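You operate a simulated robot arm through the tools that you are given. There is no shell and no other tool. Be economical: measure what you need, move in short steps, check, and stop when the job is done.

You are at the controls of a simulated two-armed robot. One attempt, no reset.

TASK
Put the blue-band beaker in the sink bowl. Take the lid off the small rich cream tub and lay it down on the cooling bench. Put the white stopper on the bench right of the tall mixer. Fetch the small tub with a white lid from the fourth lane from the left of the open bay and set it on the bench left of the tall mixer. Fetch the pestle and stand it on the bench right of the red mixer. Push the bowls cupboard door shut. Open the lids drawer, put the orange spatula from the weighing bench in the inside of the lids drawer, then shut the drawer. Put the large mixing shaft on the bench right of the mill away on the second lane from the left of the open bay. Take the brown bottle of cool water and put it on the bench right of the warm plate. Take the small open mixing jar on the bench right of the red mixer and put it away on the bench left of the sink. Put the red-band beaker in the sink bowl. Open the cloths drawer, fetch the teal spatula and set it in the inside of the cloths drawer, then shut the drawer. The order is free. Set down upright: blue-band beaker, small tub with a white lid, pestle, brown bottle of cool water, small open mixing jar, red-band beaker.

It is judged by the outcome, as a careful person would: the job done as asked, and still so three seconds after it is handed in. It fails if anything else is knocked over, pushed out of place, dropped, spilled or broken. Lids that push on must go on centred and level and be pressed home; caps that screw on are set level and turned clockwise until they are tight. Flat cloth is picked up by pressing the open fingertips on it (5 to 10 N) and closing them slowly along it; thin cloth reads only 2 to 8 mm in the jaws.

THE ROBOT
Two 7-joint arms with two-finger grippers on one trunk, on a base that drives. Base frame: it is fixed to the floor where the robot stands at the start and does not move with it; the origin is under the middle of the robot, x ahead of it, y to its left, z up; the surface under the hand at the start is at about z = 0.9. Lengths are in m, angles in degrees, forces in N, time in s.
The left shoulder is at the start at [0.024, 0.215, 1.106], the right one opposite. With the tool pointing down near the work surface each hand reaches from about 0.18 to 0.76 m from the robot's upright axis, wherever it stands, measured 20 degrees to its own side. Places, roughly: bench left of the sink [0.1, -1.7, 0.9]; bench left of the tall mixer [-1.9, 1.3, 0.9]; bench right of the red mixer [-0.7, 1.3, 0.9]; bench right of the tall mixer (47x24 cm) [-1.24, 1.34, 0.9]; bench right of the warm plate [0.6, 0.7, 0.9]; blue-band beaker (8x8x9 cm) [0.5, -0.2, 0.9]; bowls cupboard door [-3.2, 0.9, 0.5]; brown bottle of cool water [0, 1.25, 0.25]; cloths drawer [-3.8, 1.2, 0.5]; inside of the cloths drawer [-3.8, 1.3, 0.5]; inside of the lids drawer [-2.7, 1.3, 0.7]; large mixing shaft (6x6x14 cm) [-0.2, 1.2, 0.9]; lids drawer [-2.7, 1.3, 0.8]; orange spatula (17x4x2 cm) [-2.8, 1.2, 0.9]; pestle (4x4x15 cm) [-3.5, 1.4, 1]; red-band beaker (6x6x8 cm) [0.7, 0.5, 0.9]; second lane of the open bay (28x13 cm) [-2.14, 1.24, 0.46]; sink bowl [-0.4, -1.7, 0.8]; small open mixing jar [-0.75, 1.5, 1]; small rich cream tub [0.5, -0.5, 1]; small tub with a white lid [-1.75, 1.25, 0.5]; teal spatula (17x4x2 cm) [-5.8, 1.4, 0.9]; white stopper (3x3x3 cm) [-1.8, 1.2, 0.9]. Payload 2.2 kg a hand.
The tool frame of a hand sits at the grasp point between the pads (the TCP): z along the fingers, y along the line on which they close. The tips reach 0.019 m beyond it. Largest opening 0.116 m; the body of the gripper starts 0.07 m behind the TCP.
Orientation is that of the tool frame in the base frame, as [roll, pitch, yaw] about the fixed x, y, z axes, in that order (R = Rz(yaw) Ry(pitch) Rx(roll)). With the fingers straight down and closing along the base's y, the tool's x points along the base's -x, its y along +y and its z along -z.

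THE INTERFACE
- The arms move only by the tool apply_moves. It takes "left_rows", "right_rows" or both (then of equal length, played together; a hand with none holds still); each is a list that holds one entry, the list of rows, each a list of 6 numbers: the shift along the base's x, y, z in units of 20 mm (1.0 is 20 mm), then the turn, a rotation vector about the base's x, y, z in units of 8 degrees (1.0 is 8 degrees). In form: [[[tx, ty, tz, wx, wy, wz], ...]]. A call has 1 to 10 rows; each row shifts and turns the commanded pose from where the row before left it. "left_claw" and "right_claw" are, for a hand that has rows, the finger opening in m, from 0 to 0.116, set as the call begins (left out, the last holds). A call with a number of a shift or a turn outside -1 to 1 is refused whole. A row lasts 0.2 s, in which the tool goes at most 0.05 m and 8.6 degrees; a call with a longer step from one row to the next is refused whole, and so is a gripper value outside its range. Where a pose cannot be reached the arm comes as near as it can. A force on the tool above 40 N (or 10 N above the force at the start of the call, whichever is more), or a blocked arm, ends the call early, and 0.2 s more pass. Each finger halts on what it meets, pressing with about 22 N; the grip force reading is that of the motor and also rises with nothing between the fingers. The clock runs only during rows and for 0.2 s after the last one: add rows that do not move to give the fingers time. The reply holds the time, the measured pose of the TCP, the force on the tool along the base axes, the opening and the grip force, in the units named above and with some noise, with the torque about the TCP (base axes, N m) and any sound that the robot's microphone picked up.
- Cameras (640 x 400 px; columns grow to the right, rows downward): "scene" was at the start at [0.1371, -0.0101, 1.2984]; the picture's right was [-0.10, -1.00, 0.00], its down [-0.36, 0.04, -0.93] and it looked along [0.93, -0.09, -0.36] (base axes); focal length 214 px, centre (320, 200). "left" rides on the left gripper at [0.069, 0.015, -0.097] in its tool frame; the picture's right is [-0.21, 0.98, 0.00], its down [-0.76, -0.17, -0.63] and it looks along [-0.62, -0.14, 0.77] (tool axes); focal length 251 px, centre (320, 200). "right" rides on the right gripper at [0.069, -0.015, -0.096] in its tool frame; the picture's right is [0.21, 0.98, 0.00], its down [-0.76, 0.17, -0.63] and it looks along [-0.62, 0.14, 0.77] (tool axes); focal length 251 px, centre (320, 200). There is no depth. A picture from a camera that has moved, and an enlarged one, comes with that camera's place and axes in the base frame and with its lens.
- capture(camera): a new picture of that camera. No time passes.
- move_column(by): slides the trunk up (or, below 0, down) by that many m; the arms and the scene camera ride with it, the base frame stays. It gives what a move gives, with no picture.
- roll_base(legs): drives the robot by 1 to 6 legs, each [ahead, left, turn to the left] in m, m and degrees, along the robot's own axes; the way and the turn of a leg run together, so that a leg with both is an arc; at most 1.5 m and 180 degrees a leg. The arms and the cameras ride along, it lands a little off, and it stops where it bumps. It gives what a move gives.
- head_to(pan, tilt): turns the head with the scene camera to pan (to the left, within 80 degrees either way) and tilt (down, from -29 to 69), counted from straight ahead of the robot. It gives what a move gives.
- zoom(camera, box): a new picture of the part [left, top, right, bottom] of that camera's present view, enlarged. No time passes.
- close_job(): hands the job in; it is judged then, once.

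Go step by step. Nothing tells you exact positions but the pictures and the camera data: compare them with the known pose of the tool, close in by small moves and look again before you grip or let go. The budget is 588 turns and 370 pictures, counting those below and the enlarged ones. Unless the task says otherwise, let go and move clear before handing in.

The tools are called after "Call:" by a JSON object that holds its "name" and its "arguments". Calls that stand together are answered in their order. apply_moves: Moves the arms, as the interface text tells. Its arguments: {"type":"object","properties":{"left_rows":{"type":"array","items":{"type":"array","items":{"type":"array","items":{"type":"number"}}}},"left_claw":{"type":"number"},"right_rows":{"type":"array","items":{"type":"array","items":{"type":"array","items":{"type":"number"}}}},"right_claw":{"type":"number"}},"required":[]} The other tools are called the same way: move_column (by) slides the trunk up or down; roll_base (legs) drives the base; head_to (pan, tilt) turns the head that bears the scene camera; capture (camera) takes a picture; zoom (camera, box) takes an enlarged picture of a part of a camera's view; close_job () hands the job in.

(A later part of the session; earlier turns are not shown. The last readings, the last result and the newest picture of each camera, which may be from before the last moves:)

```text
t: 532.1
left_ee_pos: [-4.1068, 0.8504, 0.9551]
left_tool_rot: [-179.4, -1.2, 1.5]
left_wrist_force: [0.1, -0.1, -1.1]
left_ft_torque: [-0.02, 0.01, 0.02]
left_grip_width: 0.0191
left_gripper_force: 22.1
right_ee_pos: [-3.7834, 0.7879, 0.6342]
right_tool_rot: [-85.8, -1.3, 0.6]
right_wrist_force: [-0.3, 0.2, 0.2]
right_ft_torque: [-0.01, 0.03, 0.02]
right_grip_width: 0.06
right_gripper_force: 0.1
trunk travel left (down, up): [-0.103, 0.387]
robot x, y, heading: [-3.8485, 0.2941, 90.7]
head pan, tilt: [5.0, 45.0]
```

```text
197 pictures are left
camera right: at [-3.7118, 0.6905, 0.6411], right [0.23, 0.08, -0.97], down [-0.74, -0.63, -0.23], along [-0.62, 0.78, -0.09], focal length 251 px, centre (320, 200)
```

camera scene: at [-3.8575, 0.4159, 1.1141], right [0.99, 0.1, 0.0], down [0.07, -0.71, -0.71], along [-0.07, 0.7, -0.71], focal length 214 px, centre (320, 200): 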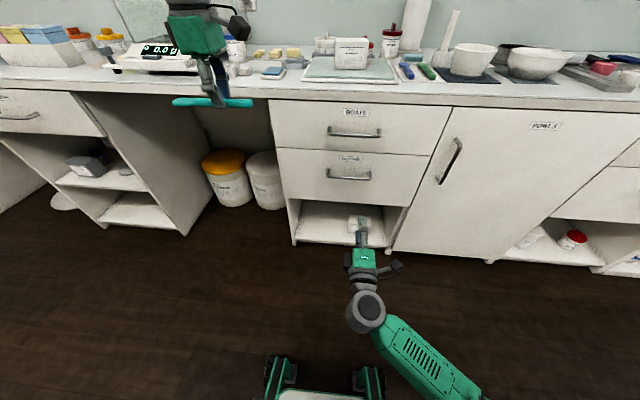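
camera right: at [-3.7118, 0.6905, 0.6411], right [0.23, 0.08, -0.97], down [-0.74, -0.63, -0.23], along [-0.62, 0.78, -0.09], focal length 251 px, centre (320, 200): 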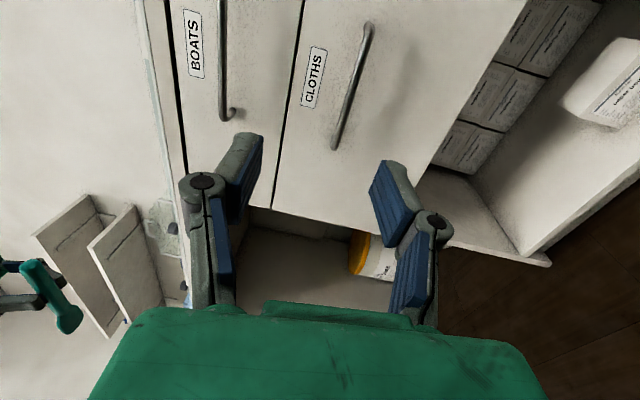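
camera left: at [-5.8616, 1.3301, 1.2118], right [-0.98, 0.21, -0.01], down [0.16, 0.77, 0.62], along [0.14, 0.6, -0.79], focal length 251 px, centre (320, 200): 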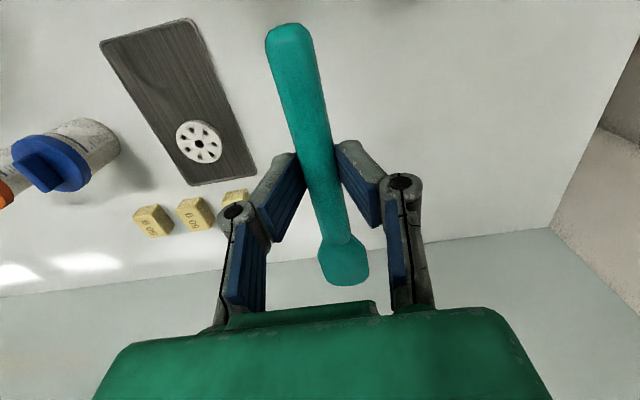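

The CLOTHS handle is at about [-3.805, 1.055, 0.604]. Raise the left hand clear of the bench, lower the trunk 3 cm, and drive in to hook it.

Call:
{"name": "apply_moves", "arguments": {"left_rows": [[[0, -0.5, 1, 0, 0, 0], [0, -0.5, 1, 0, 0, 0], [0, -0.5, 1, 0, 0, 0], [0, -0.5, 1, 0, 0, 0], [0.5, -0.5, 1, 0, 0, 0], [0.5, -0.5, 1, 0, 0, 0], [0.5, -0.5, 1, 0, 0, 0], [0.5, -0.5, 1, 0, 0, 0], [0.5, 0, 1, 0, 0, 0], [0.5, 0, 1, 0, 0, 0]]], "right_rows": [[[-0.5, 0, -0.3, -0.4, 0, 0], [-0.4, 0, 0, 0, 0, 0], [0, 0, 0, 0, 0, 0], [0, 0, 0, 0, 0, 0], [0, 0, 0, 0, 0, 0], [0, 0, 0, 0, 0, 0], [0, 0, 0, 0, 0, 0], [0, 0, 0, 0, 0, 0], [0, 0, 0, 0, 0, 0], [0, 0, 0, 0, 0, 0]]]}}

Call:
{"name": "move_column", "arguments": {"by": -0.022}}

Call:
{"name": "roll_base", "arguments": {"legs": [[0.2, 0, 0]]}}

Call:
{"name": "capture", "arguments": {"camera": "right"}}

```text
t: 534.3
left_ee_pos: [-4.0451, 0.7684, 1.1572]
left_tool_rot: [-179.6, -1.1, 1.5]
left_wrist_force: [-0.2, -0.3, -0.2]
left_ft_torque: [0.01, -0.01, 0.01]
left_grip_width: 0.0193
left_gripper_force: 22.2
right_ee_pos: [-3.8002, 0.7879, 0.6273]
right_tool_rot: [-88.8, -1.2, 0.7]
right_wrist_force: [-0.3, -0.6, -0.6]
right_ft_torque: [0.0, 0.02, 0.03]
right_grip_width: 0.0602
right_gripper_force: 0.0
trunk travel left (down, up): [-0.103, 0.387]
robot x, y, heading: [-3.8488, 0.2937, 90.9]
head pan, tilt: [5.0, 45.0]
```

```text
t: 534.9
left_ee_pos: [-4.0468, 0.7689, 1.1351]
left_tool_rot: [-179.4, -1.1, 1.5]
left_wrist_force: [0.6, -1.1, -0.2]
left_ft_torque: [0.0, -0.04, 0.03]
left_grip_width: 0.0191
left_gripper_force: 21.7
right_ee_pos: [-3.7997, 0.7877, 0.6068]
right_tool_rot: [-89.0, -1.2, 0.7]
right_wrist_force: [-0.1, 0.6, 0.0]
right_ft_torque: [-0.04, 0.0, 0.02]
right_grip_width: 0.06
right_gripper_force: 0.0
trunk travel left (down, up): [-0.081, 0.409]
robot x, y, heading: [-3.851, 0.294, 90.7]
head pan, tilt: [5.0, 45.0]
```

```text
t: 536.5
left_ee_pos: [-4.049, 0.9693, 1.1338]
left_tool_rot: [-179.5, -1.1, 1.5]
left_wrist_force: [-0.4, 0.4, -0.9]
left_ft_torque: [-0.04, -0.02, -0.01]
left_grip_width: 0.0193
left_gripper_force: 21.8
right_ee_pos: [-3.8026, 0.9856, 0.6037]
right_tool_rot: [-89.0, -1.2, 0.6]
right_wrist_force: [-0.2, 0.0, -0.1]
right_ft_torque: [0.01, 0.01, 0.0]
right_grip_width: 0.0601
right_gripper_force: 0.0
trunk travel left (down, up): [-0.081, 0.409]
robot x, y, heading: [-3.8525, 0.4899, 91.0]
head pan, tilt: [5.0, 45.0]
```

```text
196 pictures are left
camera right: at [-3.7314, 0.8905, 0.6178], right [0.23, 0.02, -0.97], down [-0.75, -0.64, -0.19], along [-0.62, 0.77, -0.13], focal length 251 px, centre (320, 200)
```

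right: 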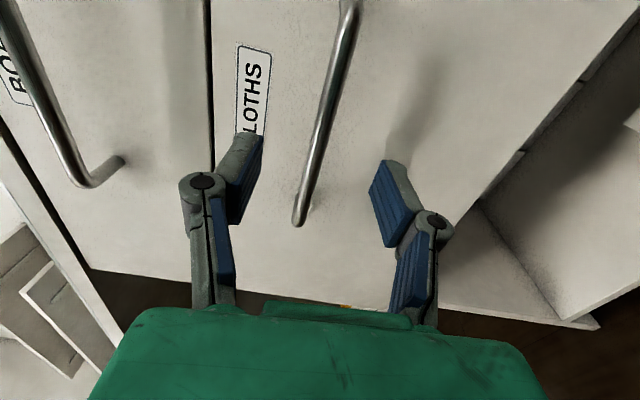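

Call:
{"name": "roll_base", "arguments": {"legs": [[0.065, 0, 0]]}}

Call:
{"name": "capture", "arguments": {"camera": "right"}}

```text
t: 537.5
left_ee_pos: [-4.0497, 1.0342, 1.134]
left_tool_rot: [-179.6, -1.1, 1.6]
left_wrist_force: [-0.3, 0.4, -1.5]
left_ft_torque: [-0.1, 0.02, 0.02]
left_grip_width: 0.0195
left_gripper_force: 21.7
right_ee_pos: [-3.8027, 1.0506, 0.605]
right_tool_rot: [-88.9, -1.2, 0.5]
right_wrist_force: [-0.2, 0.1, -0.7]
right_ft_torque: [0.04, -0.02, -0.06]
right_grip_width: 0.0598
right_gripper_force: 0.1
trunk travel left (down, up): [-0.081, 0.409]
robot x, y, heading: [-3.8527, 0.5553, 91.1]
head pan, tilt: [5.0, 45.0]
```

```text
195 pictures are left
camera right: at [-3.7321, 0.9548, 0.6181], right [0.23, 0.02, -0.97], down [-0.75, -0.64, -0.19], along [-0.62, 0.77, -0.13], focal length 251 px, centre (320, 200)
```

right: 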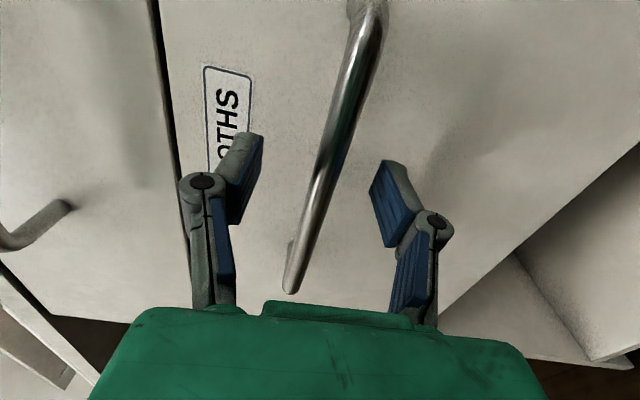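

Same picture as with the lids handle. Close and pull back.

Call:
{"name": "apply_moves", "arguments": {"right_rows": [[[0, 0, 0, 0, 0, 0], [0, 0, 0, 0, 0, 0], [0, 0, 0, 0, 0, 0]]], "right_claw": 0.0}}

Call:
{"name": "roll_base", "arguments": {"legs": [[-0.08, 0, 0]]}}

Call:
{"name": "capture", "arguments": {"camera": "scene"}}

```text
t: 538.3
left_ee_pos: [-4.0492, 1.0307, 1.1348]
left_tool_rot: [-179.4, -1.1, 1.5]
left_wrist_force: [-0.3, -0.8, -0.1]
left_ft_torque: [-0.03, -0.02, -0.02]
left_grip_width: 0.019
left_gripper_force: 21.8
right_ee_pos: [-3.8038, 1.0489, 0.6038]
right_tool_rot: [-89.1, -1.2, 0.7]
right_wrist_force: [-1.6, 1.3, -14.0]
right_ft_torque: [0.0, 0.95, 0.15]
right_grip_width: 0.006
right_gripper_force: 32.6
trunk travel left (down, up): [-0.081, 0.409]
robot x, y, heading: [-3.8492, 0.5613, 90.8]
head pan, tilt: [5.0, 45.0]
```

```text
t: 539.4
left_ee_pos: [-4.0474, 0.9492, 1.1359]
left_tool_rot: [-179.2, -1.1, 1.5]
left_wrist_force: [-0.9, -0.3, 0.0]
left_ft_torque: [0.04, -0.03, 0.01]
left_grip_width: 0.0192
left_gripper_force: 22.3
right_ee_pos: [-3.8002, 0.9697, 0.606]
right_tool_rot: [-88.8, -1.3, 0.4]
right_wrist_force: [-0.5, -0.3, -11.8]
right_ft_torque: [1.09, 0.02, -0.02]
right_grip_width: 0.0
right_gripper_force: 28.7
trunk travel left (down, up): [-0.081, 0.409]
robot x, y, heading: [-3.8523, 0.479, 90.6]
head pan, tilt: [5.0, 45.0]
```

```text
194 pictures are left
camera scene: at [-3.8587, 0.6002, 1.0919], right [0.99, 0.1, 0.0], down [0.07, -0.71, -0.7], along [-0.07, 0.7, -0.71], focal length 214 px, centre (320, 200)
```

scene: 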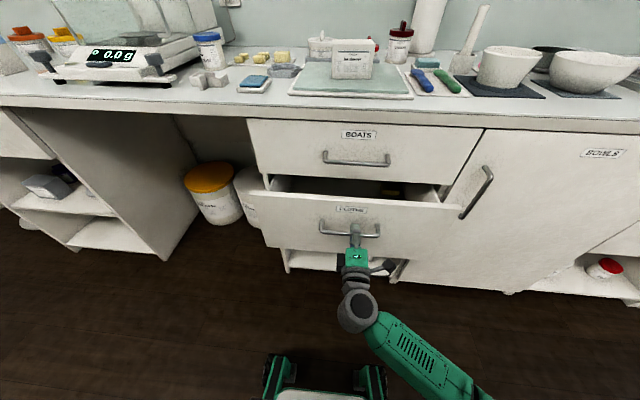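

Call:
{"name": "roll_base", "arguments": {"legs": [[-0.19, 0, 0]]}}

Call:
{"name": "apply_moves", "arguments": {"right_rows": [[[0, 0, 0, 0, 0, 0], [0, 0, 0, 0, 0, 0], [0, -1, 0, 0, 0, 0], [0, -1, 0, 0, 0, 0], [0, -1, 0, 0, 0, 0], [0, -0.5, 0, 0, 0, 0], [1, 0, 0, 0, 0, 0], [1, 0, 0, 0, 0, 0], [1, 0, 0, 0, 0, 0], [1, 0, 0, 0, 0, 0]]], "right_claw": 0.07}}

Call:
{"name": "apply_moves", "arguments": {"right_rows": [[[0.5, 0, 1, 0, 0, 0], [0.5, 0, 1, 0, 0, 0], [0.5, 0, 1, 0, 0, 0], [0.5, 0, 1, 0, 0, 0], [0.5, 0, 1, 0, 0, 0], [0.5, 0, 1, 0, 0, 0], [0, 0, 1, 0, 0, 0], [0, 0, 1, 0, 0, 0], [0, 0, 1, 0, 0, 0], [0, 0, 1, 0, 0, 0]]]}}

Call:
{"name": "capture", "arguments": {"camera": "scene"}}

```text
t: 540.9
left_ee_pos: [-4.0455, 0.7564, 1.1391]
left_tool_rot: [-179.0, -1.2, 1.4]
left_wrist_force: [0.8, -1.1, -0.2]
left_ft_torque: [0.02, 0.05, -0.02]
left_grip_width: 0.0191
left_gripper_force: 22.1
right_ee_pos: [-3.7984, 0.7774, 0.6083]
right_tool_rot: [-88.4, -1.3, 0.4]
right_wrist_force: [-0.1, -0.3, -0.6]
right_ft_torque: [-0.04, 0.0, 0.01]
right_grip_width: 0.0
right_gripper_force: 28.0
trunk travel left (down, up): [-0.081, 0.409]
robot x, y, heading: [-3.8501, 0.2896, 91.0]
head pan, tilt: [5.0, 45.0]
```

```text
t: 543.1
left_ee_pos: [-4.0438, 0.756, 1.139]
left_tool_rot: [-178.9, -1.1, 1.4]
left_wrist_force: [-0.2, 0.3, -0.1]
left_ft_torque: [0.0, 0.0, 0.0]
left_grip_width: 0.0193
left_gripper_force: 22.1
right_ee_pos: [-3.7179, 0.7075, 0.6096]
right_tool_rot: [-88.5, -1.3, 0.5]
right_wrist_force: [0.2, 0.4, 0.0]
right_ft_torque: [0.05, 0.0, -0.03]
right_grip_width: 0.0698
right_gripper_force: 0.0
trunk travel left (down, up): [-0.081, 0.409]
robot x, y, heading: [-3.8512, 0.2902, 90.7]
head pan, tilt: [5.0, 45.0]
```

```text
t: 545.3
left_ee_pos: [-4.0439, 0.7553, 1.139]
left_tool_rot: [-179.0, -1.1, 1.4]
left_wrist_force: [1.0, 0.3, 0.1]
left_ft_torque: [0.01, -0.01, 0.0]
left_grip_width: 0.0191
left_gripper_force: 21.9
right_ee_pos: [-3.6699, 0.7295, 0.7911]
right_tool_rot: [-88.6, -1.3, 0.4]
right_wrist_force: [-0.7, -0.9, 0.1]
right_ft_torque: [-0.02, -0.02, 0.01]
right_grip_width: 0.07
right_gripper_force: 0.0
right hand out of reach, approached as far as the arm can: row 8, 9, 10
trunk travel left (down, up): [-0.081, 0.409]
robot x, y, heading: [-3.8503, 0.2893, 90.8]
head pan, tilt: [5.0, 45.0]
```

```text
193 pictures are left
camera scene: at [-3.8554, 0.4108, 1.0921], right [0.99, 0.1, 0.0], down [0.07, -0.71, -0.7], along [-0.07, 0.7, -0.71], focal length 214 px, centre (320, 200)
```

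scene: 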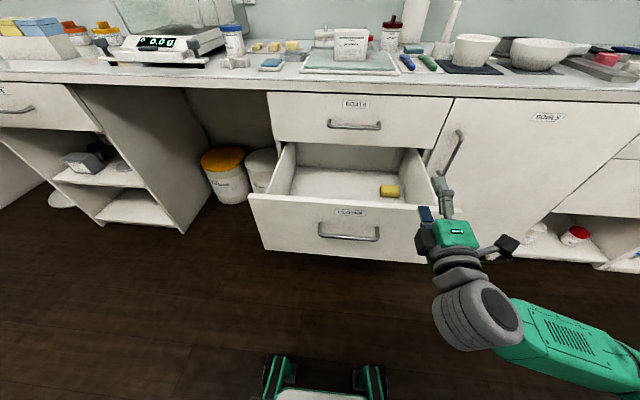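

Drawer open. Drive in a little and bring the teal spatula over it.

Call:
{"name": "roll_base", "arguments": {"legs": [[0.08, 0, 0]]}}

Call:
{"name": "apply_moves", "arguments": {"left_rows": [[[1, 0, 0, 0, 0, 0], [1, 0.6, 0, 0, 0, 0], [1, 0.6, 0, 0, 0, 0], [1, 0.6, 0, 0, 0, 0], [1, 0.6, -1, 0, 0, 0], [1, 0.6, -1, 0, 0, 0], [1, 0.6, -1, 0, 0, 0], [1, 0.6, -1, 0, 0, 0], [1, 0.6, -1, 0, 0, 0], [0.5, 0.6, -1, 0, 0, 0]]]}}

Call:
{"name": "apply_moves", "arguments": {"left_rows": [[[0, 0, -1, 0, 0, 0], [0, 0, -1, 0, 0, 0], [0, 0, -1, 0, 0, 0], [0, 0, -1, 0, 0, 0], [0, 0, -1, 0, 0, 0], [0, 0, -1, 0, 0, 0], [0, 0, -1, 0, 0, 0], [0, 0, -1, 0, 0, 0], [0, 0, -1, 0, 0, 0], [0, 0, -1, 0, 0, 0]]]}}

Call:
{"name": "capture", "arguments": {"camera": "left"}}

Call:
{"name": "capture", "arguments": {"camera": "scene"}}

```text
t: 546.4
left_ee_pos: [-4.0449, 0.8366, 1.1389]
left_tool_rot: [-179.1, -1.1, 1.5]
left_wrist_force: [-0.4, 0.1, -0.4]
left_ft_torque: [-0.03, -0.04, -0.05]
left_grip_width: 0.0195
left_gripper_force: 22.2
right_ee_pos: [-3.6697, 0.8098, 0.7902]
right_tool_rot: [-88.5, -1.2, 0.5]
right_wrist_force: [0.2, -0.5, -0.8]
right_ft_torque: [-0.01, 0.03, 0.04]
right_grip_width: 0.07
right_gripper_force: 0.1
trunk travel left (down, up): [-0.081, 0.409]
robot x, y, heading: [-3.8488, 0.3653, 90.7]
head pan, tilt: [5.0, 45.0]
```

```text
t: 548.8
left_ee_pos: [-3.8918, 0.9523, 1.0443]
left_tool_rot: [-178.4, -4.9, 4.7]
left_wrist_force: [0.4, -0.7, -0.1]
left_ft_torque: [0.04, 0.02, -0.02]
left_grip_width: 0.0194
left_gripper_force: 22.5
right_ee_pos: [-3.6698, 0.8053, 0.7941]
right_tool_rot: [-88.0, -1.2, 0.6]
right_wrist_force: [-0.9, 0.2, -0.2]
right_ft_torque: [0.0, -0.01, 0.04]
right_grip_width: 0.0701
right_gripper_force: 0.0
trunk travel left (down, up): [-0.081, 0.409]
robot x, y, heading: [-3.8487, 0.3674, 90.4]
head pan, tilt: [5.0, 45.0]
stopped in row 10 (left hand): the arm was blocked; the commanded pose is now the measured one
```

```text
t: 551.2
left_ee_pos: [-3.9177, 0.9609, 0.8631]
left_tool_rot: [-178.3, -8.3, 7.6]
left_wrist_force: [0.5, 0.0, -0.2]
left_ft_torque: [0.04, 0.0, -0.03]
left_grip_width: 0.0193
left_gripper_force: 21.7
right_ee_pos: [-3.6711, 0.8033, 0.7951]
right_tool_rot: [-88.0, -1.2, 0.6]
right_wrist_force: [0.0, -0.2, 0.2]
right_ft_torque: [0.01, -0.02, 0.0]
right_grip_width: 0.0698
right_gripper_force: 0.1
trunk travel left (down, up): [-0.081, 0.409]
robot x, y, heading: [-3.8513, 0.3695, 90.6]
head pan, tilt: [5.0, 45.0]
stopped in row 10 (left hand): the arm was blocked; the commanded pose is now the measured one
```

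```text
192 pictures are left
camera left: at [-3.862, 0.9519, 0.9673], right [-0.08, -1.0, -0.06], down [-0.85, 0.03, 0.52], along [-0.52, 0.09, -0.85], focal length 251 px, centre (320, 200)
```

left: 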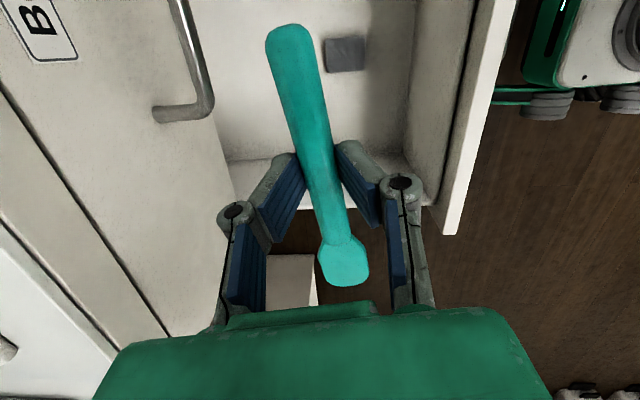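

```text
191 pictures are left
camera scene: at [-3.8559, 0.4907, 1.0921], right [0.99, 0.1, 0.0], down [0.07, -0.71, -0.7], along [-0.07, 0.7, -0.71], focal length 214 px, centre (320, 200)
```

scene: 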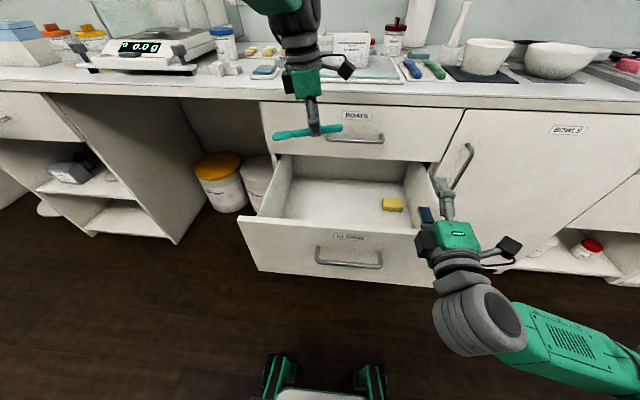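

The left arm jams when it crosses to the robot's centre. I'll shift the base right so the drawer lies on the left arm's own side.

Call:
{"name": "roll_base", "arguments": {"legs": [[0, -0.15, 0]]}}

Call:
{"name": "apply_moves", "arguments": {"left_rows": [[[-0.5, -0.3, 0, 0, 0, -0.4], [-0.8, -0.3, 0, 0, 0, -0.3], [-0.8, 0, 0, 0, 0.5, 0], [-0.8, 0, 0, 0, 0.5, 0], [-0.8, 0, 0, 0, 0, 0], [0, 0, 0, 0, 0, 0], [0, 0, 0, 0, 0, 0], [0, 0, 0, 0, 0, 0]]]}}

Call:
{"name": "capture", "arguments": {"camera": "left"}}

```text
t: 552.6
left_ee_pos: [-3.7727, 0.9659, 0.8669]
left_tool_rot: [-178.0, -9.1, 7.6]
left_wrist_force: [-0.2, 0.6, -0.1]
left_ft_torque: [-0.01, -0.02, -0.01]
left_grip_width: 0.0193
left_gripper_force: 21.5
right_ee_pos: [-3.5254, 0.8059, 0.7962]
right_tool_rot: [-88.0, -1.6, 0.5]
right_wrist_force: [-0.1, 0.0, 0.3]
right_ft_torque: [0.02, 0.02, 0.0]
right_grip_width: 0.0698
right_gripper_force: 0.0
trunk travel left (down, up): [-0.081, 0.409]
robot x, y, heading: [-3.703, 0.3712, 90.5]
head pan, tilt: [5.0, 45.0]
```

```text
t: 554.4
left_ee_pos: [-3.833, 0.9514, 0.8691]
left_tool_rot: [-177.5, -0.2, 1.9]
left_wrist_force: [1.1, 0.3, -0.1]
left_ft_torque: [0.0, 0.08, 0.02]
left_grip_width: 0.0191
left_gripper_force: 22.0
right_ee_pos: [-3.5115, 0.8031, 0.7945]
right_tool_rot: [-88.0, -0.8, 0.4]
right_wrist_force: [0.5, -0.1, 0.5]
right_ft_torque: [-0.01, 0.01, 0.03]
right_grip_width: 0.0699
right_gripper_force: 0.1
trunk travel left (down, up): [-0.081, 0.409]
robot x, y, heading: [-3.7, 0.3706, 90.7]
head pan, tilt: [5.0, 45.0]
```

```text
190 pictures are left
camera left: at [-3.7634, 0.9351, 0.9656], right [-0.18, -0.98, -0.04], down [-0.76, 0.11, 0.64], along [-0.62, 0.15, -0.77], focal length 251 px, centre (320, 200)
```

left: 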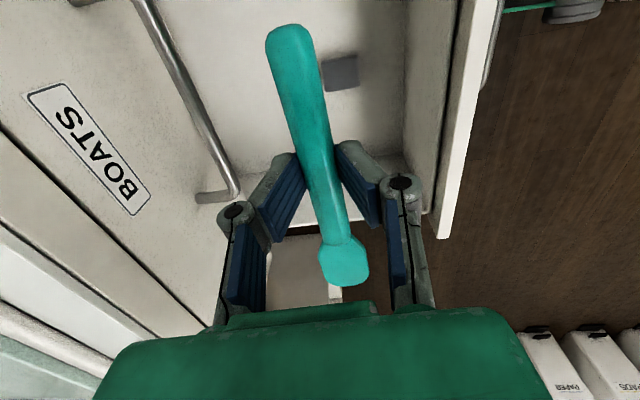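

There's a small gray pad in the drawer at about [-3.857, 0.94]; I'll set the spatula to its right. Shift the base right once more.

Call:
{"name": "roll_base", "arguments": {"legs": [[0, -0.13, 0]]}}

Call:
{"name": "apply_moves", "arguments": {"left_rows": [[[0, 0, 0, 0, 0, 0], [0, 0, 0, 0, 0, 0], [0, -0.5, -0.5, 0, 0, 0], [0, -0.5, -1, 0, 0, 0], [0, -0.3, -1, 0, 0, 0], [0, 0, -1, 0, 0, 0], [0, 0, -1, 0, 0, 0], [0, 0, -1, 0, 0, 0], [0, 0, 0, 0, 0, 0], [0, 0, 0, 0, 0, 0]]]}}

Call:
{"name": "capture", "arguments": {"camera": "left"}}

Call:
{"name": "capture", "arguments": {"camera": "scene"}}

```text
t: 555.6
left_ee_pos: [-3.7279, 0.9542, 0.8675]
left_tool_rot: [-177.6, -1.7, 2.4]
left_wrist_force: [-1.5, -0.6, 0.1]
left_ft_torque: [0.0, -0.1, -0.01]
left_grip_width: 0.0191
left_gripper_force: 22.1
right_ee_pos: [-3.404, 0.8055, 0.7991]
right_tool_rot: [-87.7, -1.7, 0.5]
right_wrist_force: [-1.0, -0.2, -0.2]
right_ft_torque: [-0.03, 0.01, -0.02]
right_grip_width: 0.0695
right_gripper_force: 0.0
trunk travel left (down, up): [-0.081, 0.409]
robot x, y, heading: [-3.5765, 0.376, 90.7]
head pan, tilt: [5.0, 45.0]
```

```text
t: 557.8
left_ee_pos: [-3.7324, 0.9336, 0.7698]
left_tool_rot: [-177.3, -3.3, 4.4]
left_wrist_force: [-0.8, -0.1, -0.3]
left_ft_torque: [0.01, -0.1, -0.02]
left_grip_width: 0.0195
left_gripper_force: 21.6
right_ee_pos: [-3.3991, 0.8028, 0.7991]
right_tool_rot: [-87.6, -1.0, 0.5]
right_wrist_force: [-0.3, 0.3, -0.4]
right_ft_torque: [-0.01, 0.01, -0.06]
right_grip_width: 0.0698
right_gripper_force: 0.0
trunk travel left (down, up): [-0.081, 0.409]
robot x, y, heading: [-3.5777, 0.3707, 90.7]
head pan, tilt: [5.0, 45.0]
```

```text
189 pictures are left
camera left: at [-3.6684, 0.918, 0.8696], right [-0.14, -0.99, -0.06], down [-0.8, 0.08, 0.6], along [-0.58, 0.13, -0.8], focal length 251 px, centre (320, 200)
```

left: 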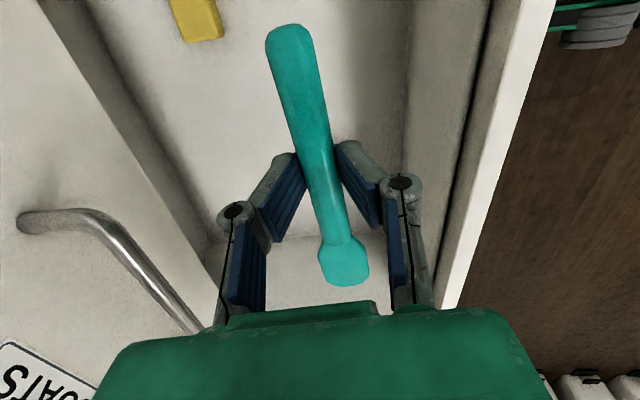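

```text
188 pictures are left
camera scene: at [-3.5958, 0.4951, 1.0919], right [0.99, 0.1, 0.01], down [0.08, -0.71, -0.7], along [-0.07, 0.7, -0.71], focal length 214 px, centre (320, 200)
```

scene: 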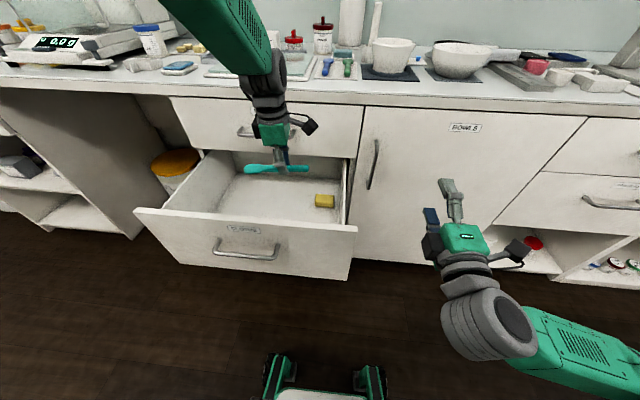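

Call:
{"name": "apply_moves", "arguments": {"left_rows": [[[0, -0.4, -1, 0, 0.4, 0], [0, -0.4, -1, 0, 0, -0.4], [0, 0, -1, 0, 0, 0], [0, 0, -1, 0, 0, 0], [0, 0, -1, 0, 0, 0], [0, 0, -1, 0, 0, 0], [0, 0, -1, 0, 0, 0], [0, 0, -0.8, 0, 0, 0], [0, 0, 0, 0, 0, 0]]]}}

Call:
{"name": "capture", "arguments": {"camera": "left"}}

```text
t: 559.8
left_ee_pos: [-3.7103, 0.9097, 0.6052]
left_tool_rot: [-177.3, 2.7, -0.5]
left_wrist_force: [0.1, 0.7, -0.3]
left_ft_torque: [0.03, 0.03, -0.02]
left_grip_width: 0.0191
left_gripper_force: 22.1
right_ee_pos: [-3.3869, 0.8044, 0.7963]
right_tool_rot: [-87.6, -0.6, 0.5]
right_wrist_force: [0.1, 0.6, 0.1]
right_ft_torque: [0.01, 0.0, 0.02]
right_grip_width: 0.0698
right_gripper_force: 0.0
trunk travel left (down, up): [-0.081, 0.409]
robot x, y, heading: [-3.5791, 0.3745, 90.9]
head pan, tilt: [5.0, 45.0]
```

```text
187 pictures are left
camera left: at [-3.638, 0.89, 0.698], right [-0.23, -0.97, -0.03], down [-0.72, 0.14, 0.68], along [-0.65, 0.18, -0.74], focal length 251 px, centre (320, 200)
```

left: 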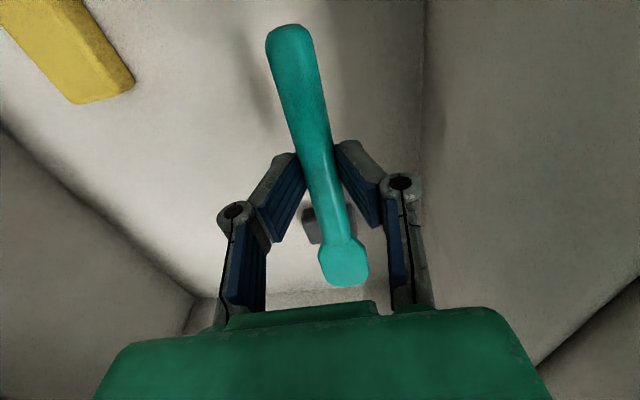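

Call:
{"name": "apply_moves", "arguments": {"left_rows": [[[0.6, 0, 0, 0, 0, 0], [0.6, 0, 0, 0, 0, 0], [0.6, 0, 0, 0, 0, 0], [0, 0, -0.5, 0, 0, 0], [0, 0, -0.5, 0, 0, 0], [0, 0, -0.3, 0, 0, 0], [0, 0, 0, 0, 0, 0]]]}}

Call:
{"name": "capture", "arguments": {"camera": "left"}}

```text
t: 561.4
left_ee_pos: [-3.6737, 0.9093, 0.5804]
left_tool_rot: [-177.3, 2.7, -0.9]
left_wrist_force: [-0.5, 0.0, -0.1]
left_ft_torque: [0.03, -0.02, 0.01]
left_grip_width: 0.0193
left_gripper_force: 22.2
right_ee_pos: [-3.3863, 0.803, 0.7965]
right_tool_rot: [-87.6, -0.6, 0.3]
right_wrist_force: [0.3, 0.3, 0.1]
right_ft_torque: [0.01, -0.01, 0.0]
right_grip_width: 0.07
right_gripper_force: 0.0
trunk travel left (down, up): [-0.081, 0.409]
robot x, y, heading: [-3.5761, 0.3731, 90.9]
head pan, tilt: [5.0, 45.0]
```

```text
186 pictures are left
camera left: at [-3.6004, 0.8893, 0.6728], right [-0.23, -0.97, -0.04], down [-0.72, 0.15, 0.68], along [-0.65, 0.18, -0.74], focal length 251 px, centre (320, 200)
```

left: 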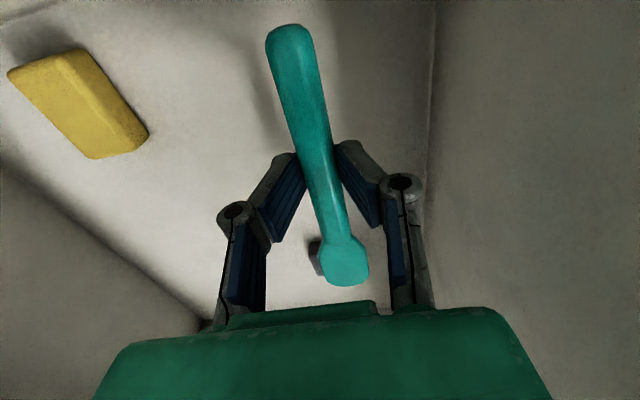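

Call:
{"name": "apply_moves", "arguments": {"left_rows": [[[0.3, 0, -0.2, 0, 0, 0], [0, 0, -0.2, 0, 0, 0], [0, 0, -0.2, 0, 0, 0], [0, 0, -0.15, 0, 0, 0], [0, 0, -0.15, 0, 0, 0], [0, 0, 0, 0, 0, 0]]]}}

```text
t: 562.8
left_ee_pos: [-3.6701, 0.9102, 0.565]
left_tool_rot: [-177.0, 2.7, -0.7]
left_wrist_force: [-8.7, 1.5, 24.6]
left_ft_torque: [-0.51, -3.31, -0.12]
left_grip_width: 0.0192
left_gripper_force: 21.4
right_ee_pos: [-3.3883, 0.8017, 0.7969]
right_tool_rot: [-87.5, -0.6, 0.5]
right_wrist_force: [1.2, -0.3, 0.2]
right_ft_torque: [-0.01, 0.01, 0.0]
right_grip_width: 0.0697
right_gripper_force: 0.0
trunk travel left (down, up): [-0.081, 0.409]
robot x, y, heading: [-3.5753, 0.3707, 90.9]
head pan, tilt: [5.0, 45.0]
```

Contact is off to the +x side: the wrist camera touches the drawer's right wall. I'll lift slightly, shift left, and try again.

Call:
{"name": "apply_moves", "arguments": {"left_rows": [[[0, 0, 0.6, 0, 0, 0], [0, 0, 0.2, 0, 0, 0], [-0.7, 0, 0, 0, 0, 0], [-0.7, 0, 0, 0, 0, 0], [0, 0, 0, 0, 0, 0], [0, 0, 0, 0, 0, 0]]]}}

Call:
{"name": "apply_moves", "arguments": {"left_rows": [[[0, 0, -0.3, 0, 0, 0], [0, 0, -0.3, 0, 0, 0], [0, 0, -0.2, 0, 0, 0], [0, 0, -0.2, 0, 0, 0], [0, 0, -0.2, 0, 0, 0], [0, 0, 0, 0, 0, 0]]]}}

Call:
{"name": "capture", "arguments": {"camera": "left"}}

```text
t: 564.2
left_ee_pos: [-3.6959, 0.9101, 0.5781]
left_tool_rot: [-177.3, 2.8, -0.9]
left_wrist_force: [-0.4, 0.2, -0.5]
left_ft_torque: [0.05, -0.01, 0.01]
left_grip_width: 0.0195
left_gripper_force: 21.8
right_ee_pos: [-3.3861, 0.8043, 0.7958]
right_tool_rot: [-87.6, -0.4, 0.5]
right_wrist_force: [0.6, 0.4, -0.8]
right_ft_torque: [0.01, -0.01, -0.02]
right_grip_width: 0.0701
right_gripper_force: 0.1
trunk travel left (down, up): [-0.081, 0.409]
robot x, y, heading: [-3.5772, 0.3752, 90.9]
head pan, tilt: [5.0, 45.0]
```

```text
t: 565.6
left_ee_pos: [-3.6966, 0.9107, 0.5543]
left_tool_rot: [-177.3, 2.8, -0.8]
left_wrist_force: [0.0, 0.6, -0.5]
left_ft_torque: [-0.02, 0.02, 0.0]
left_grip_width: 0.0195
left_gripper_force: 22.0
right_ee_pos: [-3.387, 0.8039, 0.7951]
right_tool_rot: [-87.6, -0.5, 0.4]
right_wrist_force: [0.4, -0.5, 0.6]
right_ft_torque: [0.01, 0.01, 0.03]
right_grip_width: 0.07
right_gripper_force: 0.1
trunk travel left (down, up): [-0.081, 0.409]
robot x, y, heading: [-3.5751, 0.3722, 90.6]
head pan, tilt: [5.0, 45.0]
```

```text
185 pictures are left
camera left: at [-3.6235, 0.8896, 0.647], right [-0.23, -0.97, -0.04], down [-0.72, 0.15, 0.68], along [-0.65, 0.18, -0.74], focal length 251 px, centre (320, 200)
```

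left: 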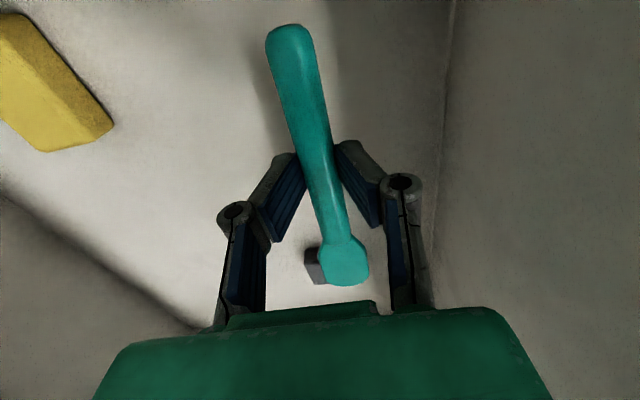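

Call:
{"name": "apply_moves", "arguments": {"left_rows": [[[0, 0, -0.2, 0, 0, 0], [0, 0, -0.2, 0, 0, 0], [0, 0, -0.15, 0, 0, 0], [0, 0, -0.15, 0, 0, 0], [0, 0, 0, 0, 0, 0]]]}}

```text
t: 566.8
left_ee_pos: [-3.6968, 0.91, 0.5395]
left_tool_rot: [-177.3, 2.8, -0.9]
left_wrist_force: [-0.1, 0.0, -0.6]
left_ft_torque: [0.0, -0.05, -0.02]
left_grip_width: 0.0194
left_gripper_force: 22.0
right_ee_pos: [-3.3869, 0.8035, 0.7951]
right_tool_rot: [-87.6, -0.5, 0.4]
right_wrist_force: [-0.3, 0.7, 0.1]
right_ft_torque: [0.0, 0.01, -0.05]
right_grip_width: 0.0699
right_gripper_force: 0.0
trunk travel left (down, up): [-0.081, 0.409]
robot x, y, heading: [-3.5748, 0.3725, 90.8]
head pan, tilt: [5.0, 45.0]
```

Call:
{"name": "apply_moves", "arguments": {"left_rows": [[[0, 0, -0.2, 0, 0, 0], [0, 0, -0.2, 0, 0, 0], [0, 0, -0.2, 0, 0, 0], [0, 0, -0.2, 0, 0, 0], [0, 0, 0, 0, 0, 0]]]}}

Call:
{"name": "capture", "arguments": {"camera": "left"}}

```text
t: 568.0
left_ee_pos: [-3.6966, 0.9086, 0.5241]
left_tool_rot: [-177.4, 2.8, -0.9]
left_wrist_force: [-0.1, -0.6, -0.5]
left_ft_torque: [-0.02, 0.0, 0.0]
left_grip_width: 0.0193
left_gripper_force: 21.6
right_ee_pos: [-3.3874, 0.8038, 0.796]
right_tool_rot: [-87.6, -0.5, 0.4]
right_wrist_force: [-1.5, -0.3, -0.3]
right_ft_torque: [0.03, -0.03, -0.02]
right_grip_width: 0.0703
right_gripper_force: 0.0
trunk travel left (down, up): [-0.081, 0.409]
robot x, y, heading: [-3.5745, 0.3733, 90.6]
head pan, tilt: [5.0, 45.0]
```

```text
184 pictures are left
camera left: at [-3.6236, 0.8892, 0.6169], right [-0.23, -0.97, -0.04], down [-0.72, 0.15, 0.68], along [-0.65, 0.18, -0.74], focal length 251 px, centre (320, 200)
```

left: 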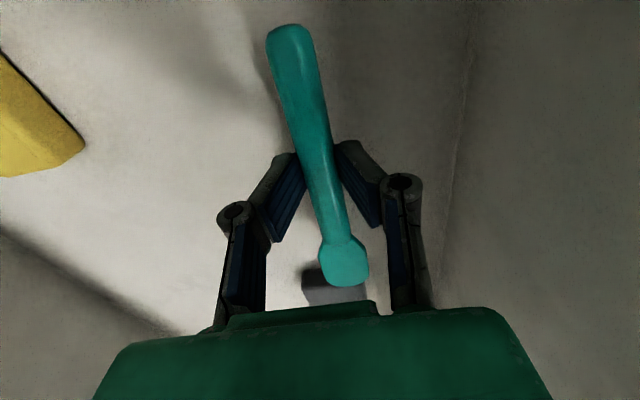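

Call:
{"name": "apply_moves", "arguments": {"left_rows": [[[0.2, 0, -0.25, 0, 0, 0], [0, 0, -0.25, 0, 0, 0], [0, 0, -0.25, 0, 0, 0], [0, 0, -0.25, 0, 0, 0], [0, 0, -0.2, 0, 0, 0], [0, 0, -0.2, 0, 0, 0], [0, 0, 0, 0, 0, 0]]]}}

```text
t: 569.6
left_ee_pos: [-3.6915, 0.9093, 0.4969]
left_tool_rot: [-177.3, 2.7, -0.8]
left_wrist_force: [0.5, 0.3, -0.3]
left_ft_torque: [0.03, -0.01, 0.0]
left_grip_width: 0.0192
left_gripper_force: 22.6
right_ee_pos: [-3.3864, 0.8031, 0.7966]
right_tool_rot: [-87.6, -0.5, 0.4]
right_wrist_force: [-0.3, 0.9, 0.2]
right_ft_torque: [0.01, 0.02, 0.01]
right_grip_width: 0.0701
right_gripper_force: 0.1
trunk travel left (down, up): [-0.081, 0.409]
robot x, y, heading: [-3.5754, 0.3705, 90.9]
head pan, tilt: [5.0, 45.0]
```

Call:
{"name": "apply_moves", "arguments": {"left_rows": [[[0, 0, -0.2, 0, 0, 0], [0, 0, -0.2, 0, 0, 0], [0, 0, -0.2, 0, 0, 0], [0, 0, -0.15, 0, 0, 0], [0, 0, -0.15, 0, 0, 0], [0, 0, -0.15, 0, 0, 0], [0, 0, 0, 0, 0, 0]]]}}

Call:
{"name": "capture", "arguments": {"camera": "left"}}

```text
t: 570.6
left_ee_pos: [-3.6911, 0.9166, 0.4887]
left_tool_rot: [-176.5, 2.7, -0.8]
left_wrist_force: [3.0, 1.9, 18.1]
left_ft_torque: [-0.24, 0.03, 0.06]
left_grip_width: 0.0193
left_gripper_force: 22.1
right_ee_pos: [-3.3868, 0.8023, 0.796]
right_tool_rot: [-87.5, -0.7, 0.5]
right_wrist_force: [-0.2, 0.4, 0.0]
right_ft_torque: [-0.01, 0.03, -0.02]
right_grip_width: 0.0698
right_gripper_force: 0.0
trunk travel left (down, up): [-0.081, 0.409]
robot x, y, heading: [-3.5787, 0.3764, 90.9]
head pan, tilt: [5.0, 45.0]
stopped in row 4 (left hand): the force on the tool passed its limit at 43 N (the readings are from after the stop); the commanded pose is now the measured one
```

```text
183 pictures are left
camera left: at [-3.6197, 0.8943, 0.5809], right [-0.23, -0.97, -0.05], down [-0.72, 0.14, 0.68], along [-0.65, 0.19, -0.74], focal length 251 px, centre (320, 200)
```

left: 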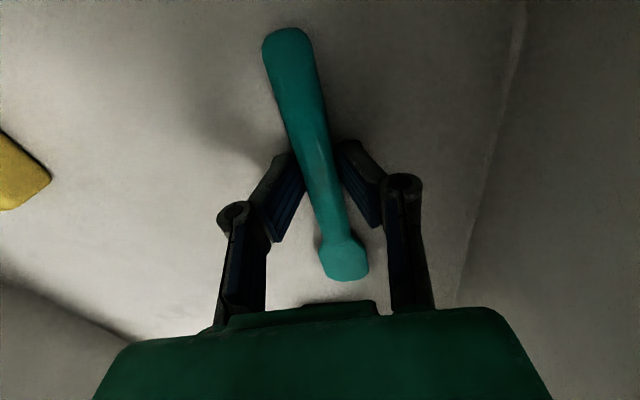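

On the floor of the drawer. Release and rise straight out.

Call:
{"name": "apply_moves", "arguments": {"left_rows": [[[0, 0, 0.1, 0, 0, 0], [0, 0, 0, 0, 0, 0], [-0.2, 0, 1, 0, 0, 0], [0, 0, 1, 0, 0, 0], [0, 0, 1, 0, 0, 0], [0, 0, 1, 0, 0, 0], [0, 0, 1, 0, 0, 0], [0, 0, 1, 0, 0, 0], [0, 0, 1, 0, 0, 0], [0, 0, 1, 0, 0, 0]]], "left_claw": 0.05}}

Call:
{"name": "apply_moves", "arguments": {"left_rows": [[[0, 0, 1, 0, 0, 0], [0, 0, 1, 0, 0, 0], [0, 0, 1, 0, 0, 0], [0, -0.5, 1, 0, 0, 0], [0, -0.5, 1, 0, 0, 0], [0, -0.5, 1, 0, 0, 0], [-0.5, -0.5, 1, 0, 0, 0], [-0.5, -0.5, 1, 0, 0, 0], [-0.5, -0.5, 1, 0, 0, 0], [-0.5, -0.5, 1, 0, 0, 0]]]}}

Call:
{"name": "capture", "arguments": {"camera": "scene"}}

```text
t: 572.8
left_ee_pos: [-3.703, 0.9132, 0.6425]
left_tool_rot: [-177.5, 2.2, 0.2]
left_wrist_force: [0.4, 0.0, 0.0]
left_ft_torque: [-0.02, 0.0, 0.05]
left_grip_width: 0.0501
left_gripper_force: 0.1
right_ee_pos: [-3.388, 0.8027, 0.7969]
right_tool_rot: [-87.6, -0.6, 0.5]
right_wrist_force: [1.5, 0.3, -0.2]
right_ft_torque: [-0.02, 0.0, 0.02]
right_grip_width: 0.07
right_gripper_force: 0.1
trunk travel left (down, up): [-0.081, 0.409]
robot x, y, heading: [-3.5744, 0.3754, 90.6]
head pan, tilt: [5.0, 45.0]
```

```text
t: 574.0
left_ee_pos: [-3.7106, 0.8593, 0.6587]
left_tool_rot: [173.2, 1.2, 1.0]
left_wrist_force: [0.2, 0.4, -1.3]
left_ft_torque: [-0.02, 0.0, 0.01]
left_grip_width: 0.0501
left_gripper_force: 0.0
right_ee_pos: [-3.3875, 0.8035, 0.7963]
right_tool_rot: [-87.6, -0.9, 0.2]
right_wrist_force: [-1.4, 0.9, 0.0]
right_ft_torque: [0.0, -0.03, 0.01]
right_grip_width: 0.0699
right_gripper_force: 0.0
trunk travel left (down, up): [-0.081, 0.409]
robot x, y, heading: [-3.5735, 0.3727, 90.7]
head pan, tilt: [5.0, 45.0]
stopped in row 5 (left hand): the arm was blocked; the commanded pose is now the measured one
```

```text
182 pictures are left
camera scene: at [-3.5809, 0.4954, 1.0921], right [0.99, 0.1, 0.0], down [0.07, -0.71, -0.7], along [-0.07, 0.7, -0.71], focal length 214 px, centre (320, 200)
```

scene: 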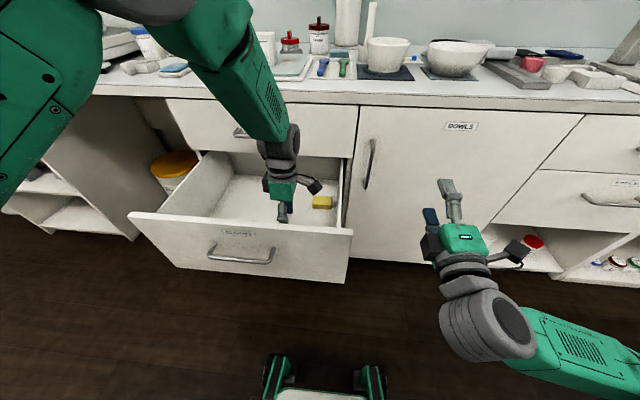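

Call:
{"name": "apply_moves", "arguments": {"left_rows": [[[0, 0.5, 0.5, 0, 0, 0], [0, 0.5, 0.5, 0, 0, 0], [-0.3, 0, 0.6, 0, 0, 0], [-0.3, 0, 0.6, 0, 0, 0], [-0.3, 0, 0.8, 0, 0, 0], [-0.3, 0, 0.8, 0, 0, 0], [-0.3, 0, 0.8, 0, 0, 0], [-0.3, 0, 0.8, 0, 0, 0]]]}}

Call:
{"name": "capture", "arguments": {"camera": "scene"}}

```text
t: 575.8
left_ee_pos: [-3.7494, 0.8799, 0.7644]
left_tool_rot: [172.7, 0.7, 1.7]
left_wrist_force: [0.3, 0.1, -0.3]
left_ft_torque: [0.03, -0.03, 0.03]
left_grip_width: 0.0502
left_gripper_force: 0.0
right_ee_pos: [-3.3879, 0.8021, 0.7959]
right_tool_rot: [-87.4, -0.9, 0.2]
right_wrist_force: [0.2, -0.1, -0.6]
right_ft_torque: [0.01, -0.01, -0.03]
right_grip_width: 0.07
right_gripper_force: 0.0
trunk travel left (down, up): [-0.081, 0.409]
robot x, y, heading: [-3.5753, 0.3718, 90.7]
head pan, tilt: [5.0, 45.0]
```

```text
181 pictures are left
camera scene: at [-3.581, 0.495, 1.0921], right [0.99, 0.1, 0.0], down [0.07, -0.71, -0.7], along [-0.07, 0.7, -0.71], focal length 214 px, centre (320, 200)
```

scene: 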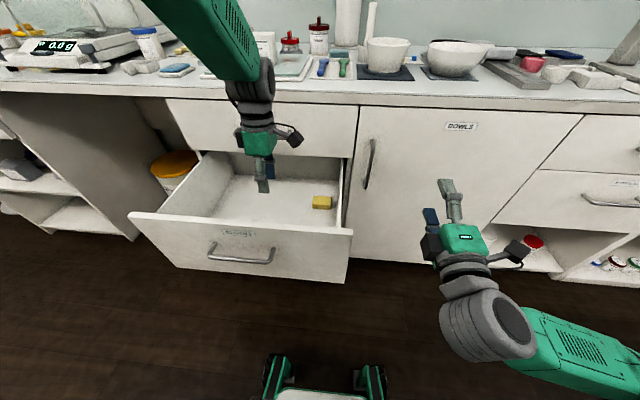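

Call:
{"name": "apply_moves", "arguments": {"left_rows": [[[-0.4, 0, 1, 0, 0, 0], [-0.4, 0, 1, 0, 0, 0], [-0.4, 0, 1, 0, 0, 0], [-0.4, 0, 1, 0, 0, 0], [-0.4, 0, 1, 0, 0, 0], [-0.4, 0, 1, 0, 0, 0], [-0.4, 0, 1, 0, 0, 0], [-0.4, 0, 1, 0, 0, 0], [-0.4, 0, 1, 0, 0, 0], [-0.4, 0, 1, 0, 0, 0]]]}}

Call:
{"name": "roll_base", "arguments": {"legs": [[-0.27, 0, 0]]}}

Call:
{"name": "apply_moves", "arguments": {"left_rows": [[[0, 0, 1, 0.5, 0, 0], [0, 0, 1, 0.45, 0, 0], [0, 0, 0, 0, 0, -1], [0, 0, 0, 0, 0, -1], [0, 0, 0, 0, 0, -1], [0, 0, 0, 0, 0, -1], [0, 0, 0, 0, 0, -1], [0, 0, 0, 0, 0, -1], [0, 0, 0, 0, 0, -1], [0, 0, 0, 0, 0, -1]]], "right_rows": [[[0, 0, -1, 0, 0, 0], [0, 0, -1, 0, 0, 0], [0, 0, -1, 0, 0, 0], [0, 0, -1, 0, 0, 0], [0, 0, -1, 0, 0, 0], [0, 0, -1, 0, 0, 0], [0, 0, -1, 0, 0, 0], [0, 0, -1, 0, 0, 0], [-0.5, 0, 0, 0, 0, 0], [-0.5, 0, 0, 0, 0, 0]]], "right_claw": 0.0}}

Call:
{"name": "roll_base", "arguments": {"legs": [[0, 0.3, 0]]}}

Call:
{"name": "capture", "arguments": {"camera": "scene"}}

```text
t: 578.0
left_ee_pos: [-3.8241, 0.8799, 0.9677]
left_tool_rot: [173.4, 1.5, 0.6]
left_wrist_force: [0.2, 0.3, -0.3]
left_ft_torque: [0.01, 0.0, -0.02]
left_grip_width: 0.0496
left_gripper_force: 0.0
right_ee_pos: [-3.3869, 0.8015, 0.7967]
right_tool_rot: [-87.5, -0.9, 0.2]
right_wrist_force: [1.0, 0.7, 0.3]
right_ft_torque: [0.01, -0.01, 0.04]
right_grip_width: 0.0701
right_gripper_force: 0.0
trunk travel left (down, up): [-0.081, 0.409]
robot x, y, heading: [-3.5792, 0.3692, 90.8]
head pan, tilt: [5.0, 45.0]
```

```text
t: 579.9
left_ee_pos: [-3.8204, 0.6074, 0.9688]
left_tool_rot: [173.6, 1.5, 0.6]
left_wrist_force: [-0.3, -0.4, -0.1]
left_ft_torque: [0.03, -0.01, -0.04]
left_grip_width: 0.0503
left_gripper_force: 0.1
right_ee_pos: [-3.3841, 0.5286, 0.7952]
right_tool_rot: [-87.3, -0.8, 0.1]
right_wrist_force: [0.6, -0.1, 0.5]
right_ft_torque: [-0.05, -0.02, 0.0]
right_grip_width: 0.0701
right_gripper_force: 0.0
trunk travel left (down, up): [-0.081, 0.409]
robot x, y, heading: [-3.5739, 0.1009, 91.1]
head pan, tilt: [5.0, 45.0]
```

```text
t: 582.1
left_ee_pos: [-3.8206, 0.6064, 1.0107]
left_tool_rot: [-178.9, 1.3, -63.4]
left_wrist_force: [-1.0, -0.2, -0.3]
left_ft_torque: [0.04, 0.02, 0.01]
left_grip_width: 0.05
left_gripper_force: 0.0
right_ee_pos: [-3.4039, 0.5283, 0.637]
right_tool_rot: [-87.4, -0.9, 0.2]
right_wrist_force: [-1.0, -0.1, 0.2]
right_ft_torque: [-0.02, 0.02, -0.05]
right_grip_width: 0.0
right_gripper_force: 22.0
trunk travel left (down, up): [-0.081, 0.409]
robot x, y, heading: [-3.5729, 0.0991, 90.4]
head pan, tilt: [5.0, 45.0]
```

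```text
t: 584.2
left_ee_pos: [-4.1124, 0.6013, 1.0107]
left_tool_rot: [-179.2, 1.5, -63.2]
left_wrist_force: [-0.6, 0.6, -0.2]
left_ft_torque: [-0.01, 0.07, 0.04]
left_grip_width: 0.0501
left_gripper_force: 0.0
right_ee_pos: [-3.6983, 0.5249, 0.6355]
right_tool_rot: [-87.4, -0.6, 0.3]
right_wrist_force: [0.5, 0.2, -0.5]
right_ft_torque: [0.03, 0.01, 0.04]
right_grip_width: 0.0002
right_gripper_force: 22.1
trunk travel left (down, up): [-0.081, 0.409]
robot x, y, heading: [-3.87, 0.0945, 90.8]
head pan, tilt: [5.0, 45.0]
```

```text
180 pictures are left
camera scene: at [-3.8647, 0.2188, 1.0921], right [0.99, 0.1, -0.01], down [0.06, -0.71, -0.71], along [-0.08, 0.7, -0.71], focal length 214 px, centre (320, 200)
```

scene: 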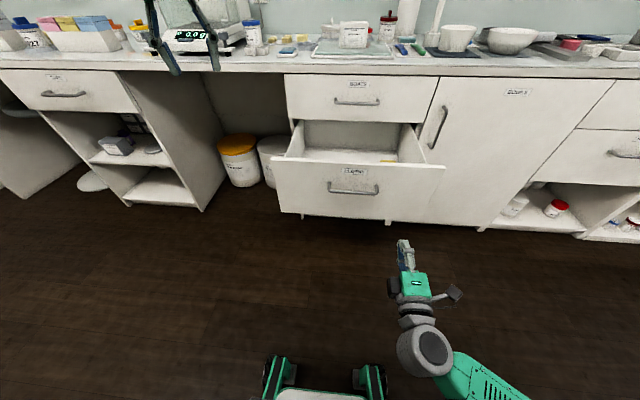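

Raise the left hand, then push the drawer shut by driving forward.

Call:
{"name": "apply_moves", "arguments": {"left_rows": [[[0, 0, 1, 0, 0, -1], [0, 0, 1, 0, 0, -1], [0, 0, 1, 0, 0, -1], [0, 0, 1, 0, 0, -0.3], [0, 0, 1, 0, 0, 0], [0, 0, 1, 0, 0, 0], [0, 0, 1, 0, 0, 0], [0, 0, 1, 0, 0, 0], [0, 0, 0, 0, 0, 0], [0, 0, 0, 0, 0, 0]]]}}

Call:
{"name": "roll_base", "arguments": {"legs": [[0.48, 0, 0]]}}

Call:
{"name": "roll_base", "arguments": {"legs": [[0.08, 0, 0]]}}

Call:
{"name": "capture", "arguments": {"camera": "scene"}}

```text
t: 586.4
left_ee_pos: [-4.1158, 0.6003, 1.1703]
left_tool_rot: [-178.8, 1.2, -89.6]
left_wrist_force: [0.9, -0.1, 0.3]
left_ft_torque: [0.02, 0.06, 0.0]
left_grip_width: 0.0501
left_gripper_force: 0.0
right_ee_pos: [-3.7011, 0.522, 0.6383]
right_tool_rot: [-87.2, -0.9, 0.3]
right_wrist_force: [1.0, 0.1, 0.1]
right_ft_torque: [0.02, 0.04, 0.0]
right_grip_width: 0.0
right_gripper_force: 21.5
trunk travel left (down, up): [-0.081, 0.409]
robot x, y, heading: [-3.8675, 0.0999, 90.8]
head pan, tilt: [5.0, 45.0]
```

```text
t: 589.2
left_ee_pos: [-4.1317, 1.0784, 1.1688]
left_tool_rot: [-178.5, 1.1, -89.4]
left_wrist_force: [-0.5, 0.0, 0.3]
left_ft_torque: [-0.03, -0.01, 0.02]
left_grip_width: 0.0502
left_gripper_force: 0.0
right_ee_pos: [-3.7137, 1.0032, 0.6386]
right_tool_rot: [-87.4, -1.2, 0.4]
right_wrist_force: [-0.7, 0.2, 0.7]
right_ft_torque: [0.03, -0.02, -0.02]
right_grip_width: 0.0001
right_gripper_force: 28.5
trunk travel left (down, up): [-0.081, 0.409]
robot x, y, heading: [-3.8792, 0.5792, 90.7]
head pan, tilt: [5.0, 45.0]
```

```text
t: 590.3
left_ee_pos: [-4.133, 1.1447, 1.1718]
left_tool_rot: [-178.6, 1.5, -89.5]
left_wrist_force: [0.9, 0.5, 0.0]
left_ft_torque: [0.04, 0.0, 0.01]
left_grip_width: 0.0502
left_gripper_force: 0.1
right_ee_pos: [-3.7145, 1.0669, 0.641]
right_tool_rot: [-86.9, -1.1, 0.3]
right_wrist_force: [-1.2, 0.6, 0.3]
right_ft_torque: [-0.03, 0.01, 0.0]
right_grip_width: 0.0002
right_gripper_force: 29.1
trunk travel left (down, up): [-0.081, 0.409]
robot x, y, heading: [-3.8819, 0.6548, 91.1]
head pan, tilt: [5.0, 45.0]
stopped in leg 1: the force on the tool passed its limit at 86 N (the readings are from after the stop); the commanded pose is now the measured one
```

```text
179 pictures are left
camera scene: at [-3.8855, 0.7681, 1.0922], right [0.99, 0.1, 0.0], down [0.07, -0.7, -0.71], along [-0.07, 0.7, -0.71], focal length 214 px, centre (320, 200)
```

scene: 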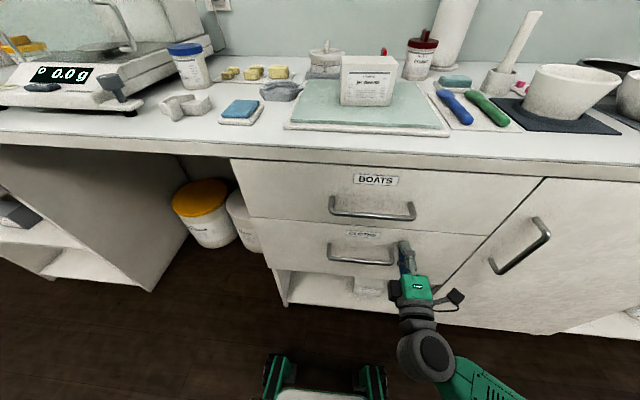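

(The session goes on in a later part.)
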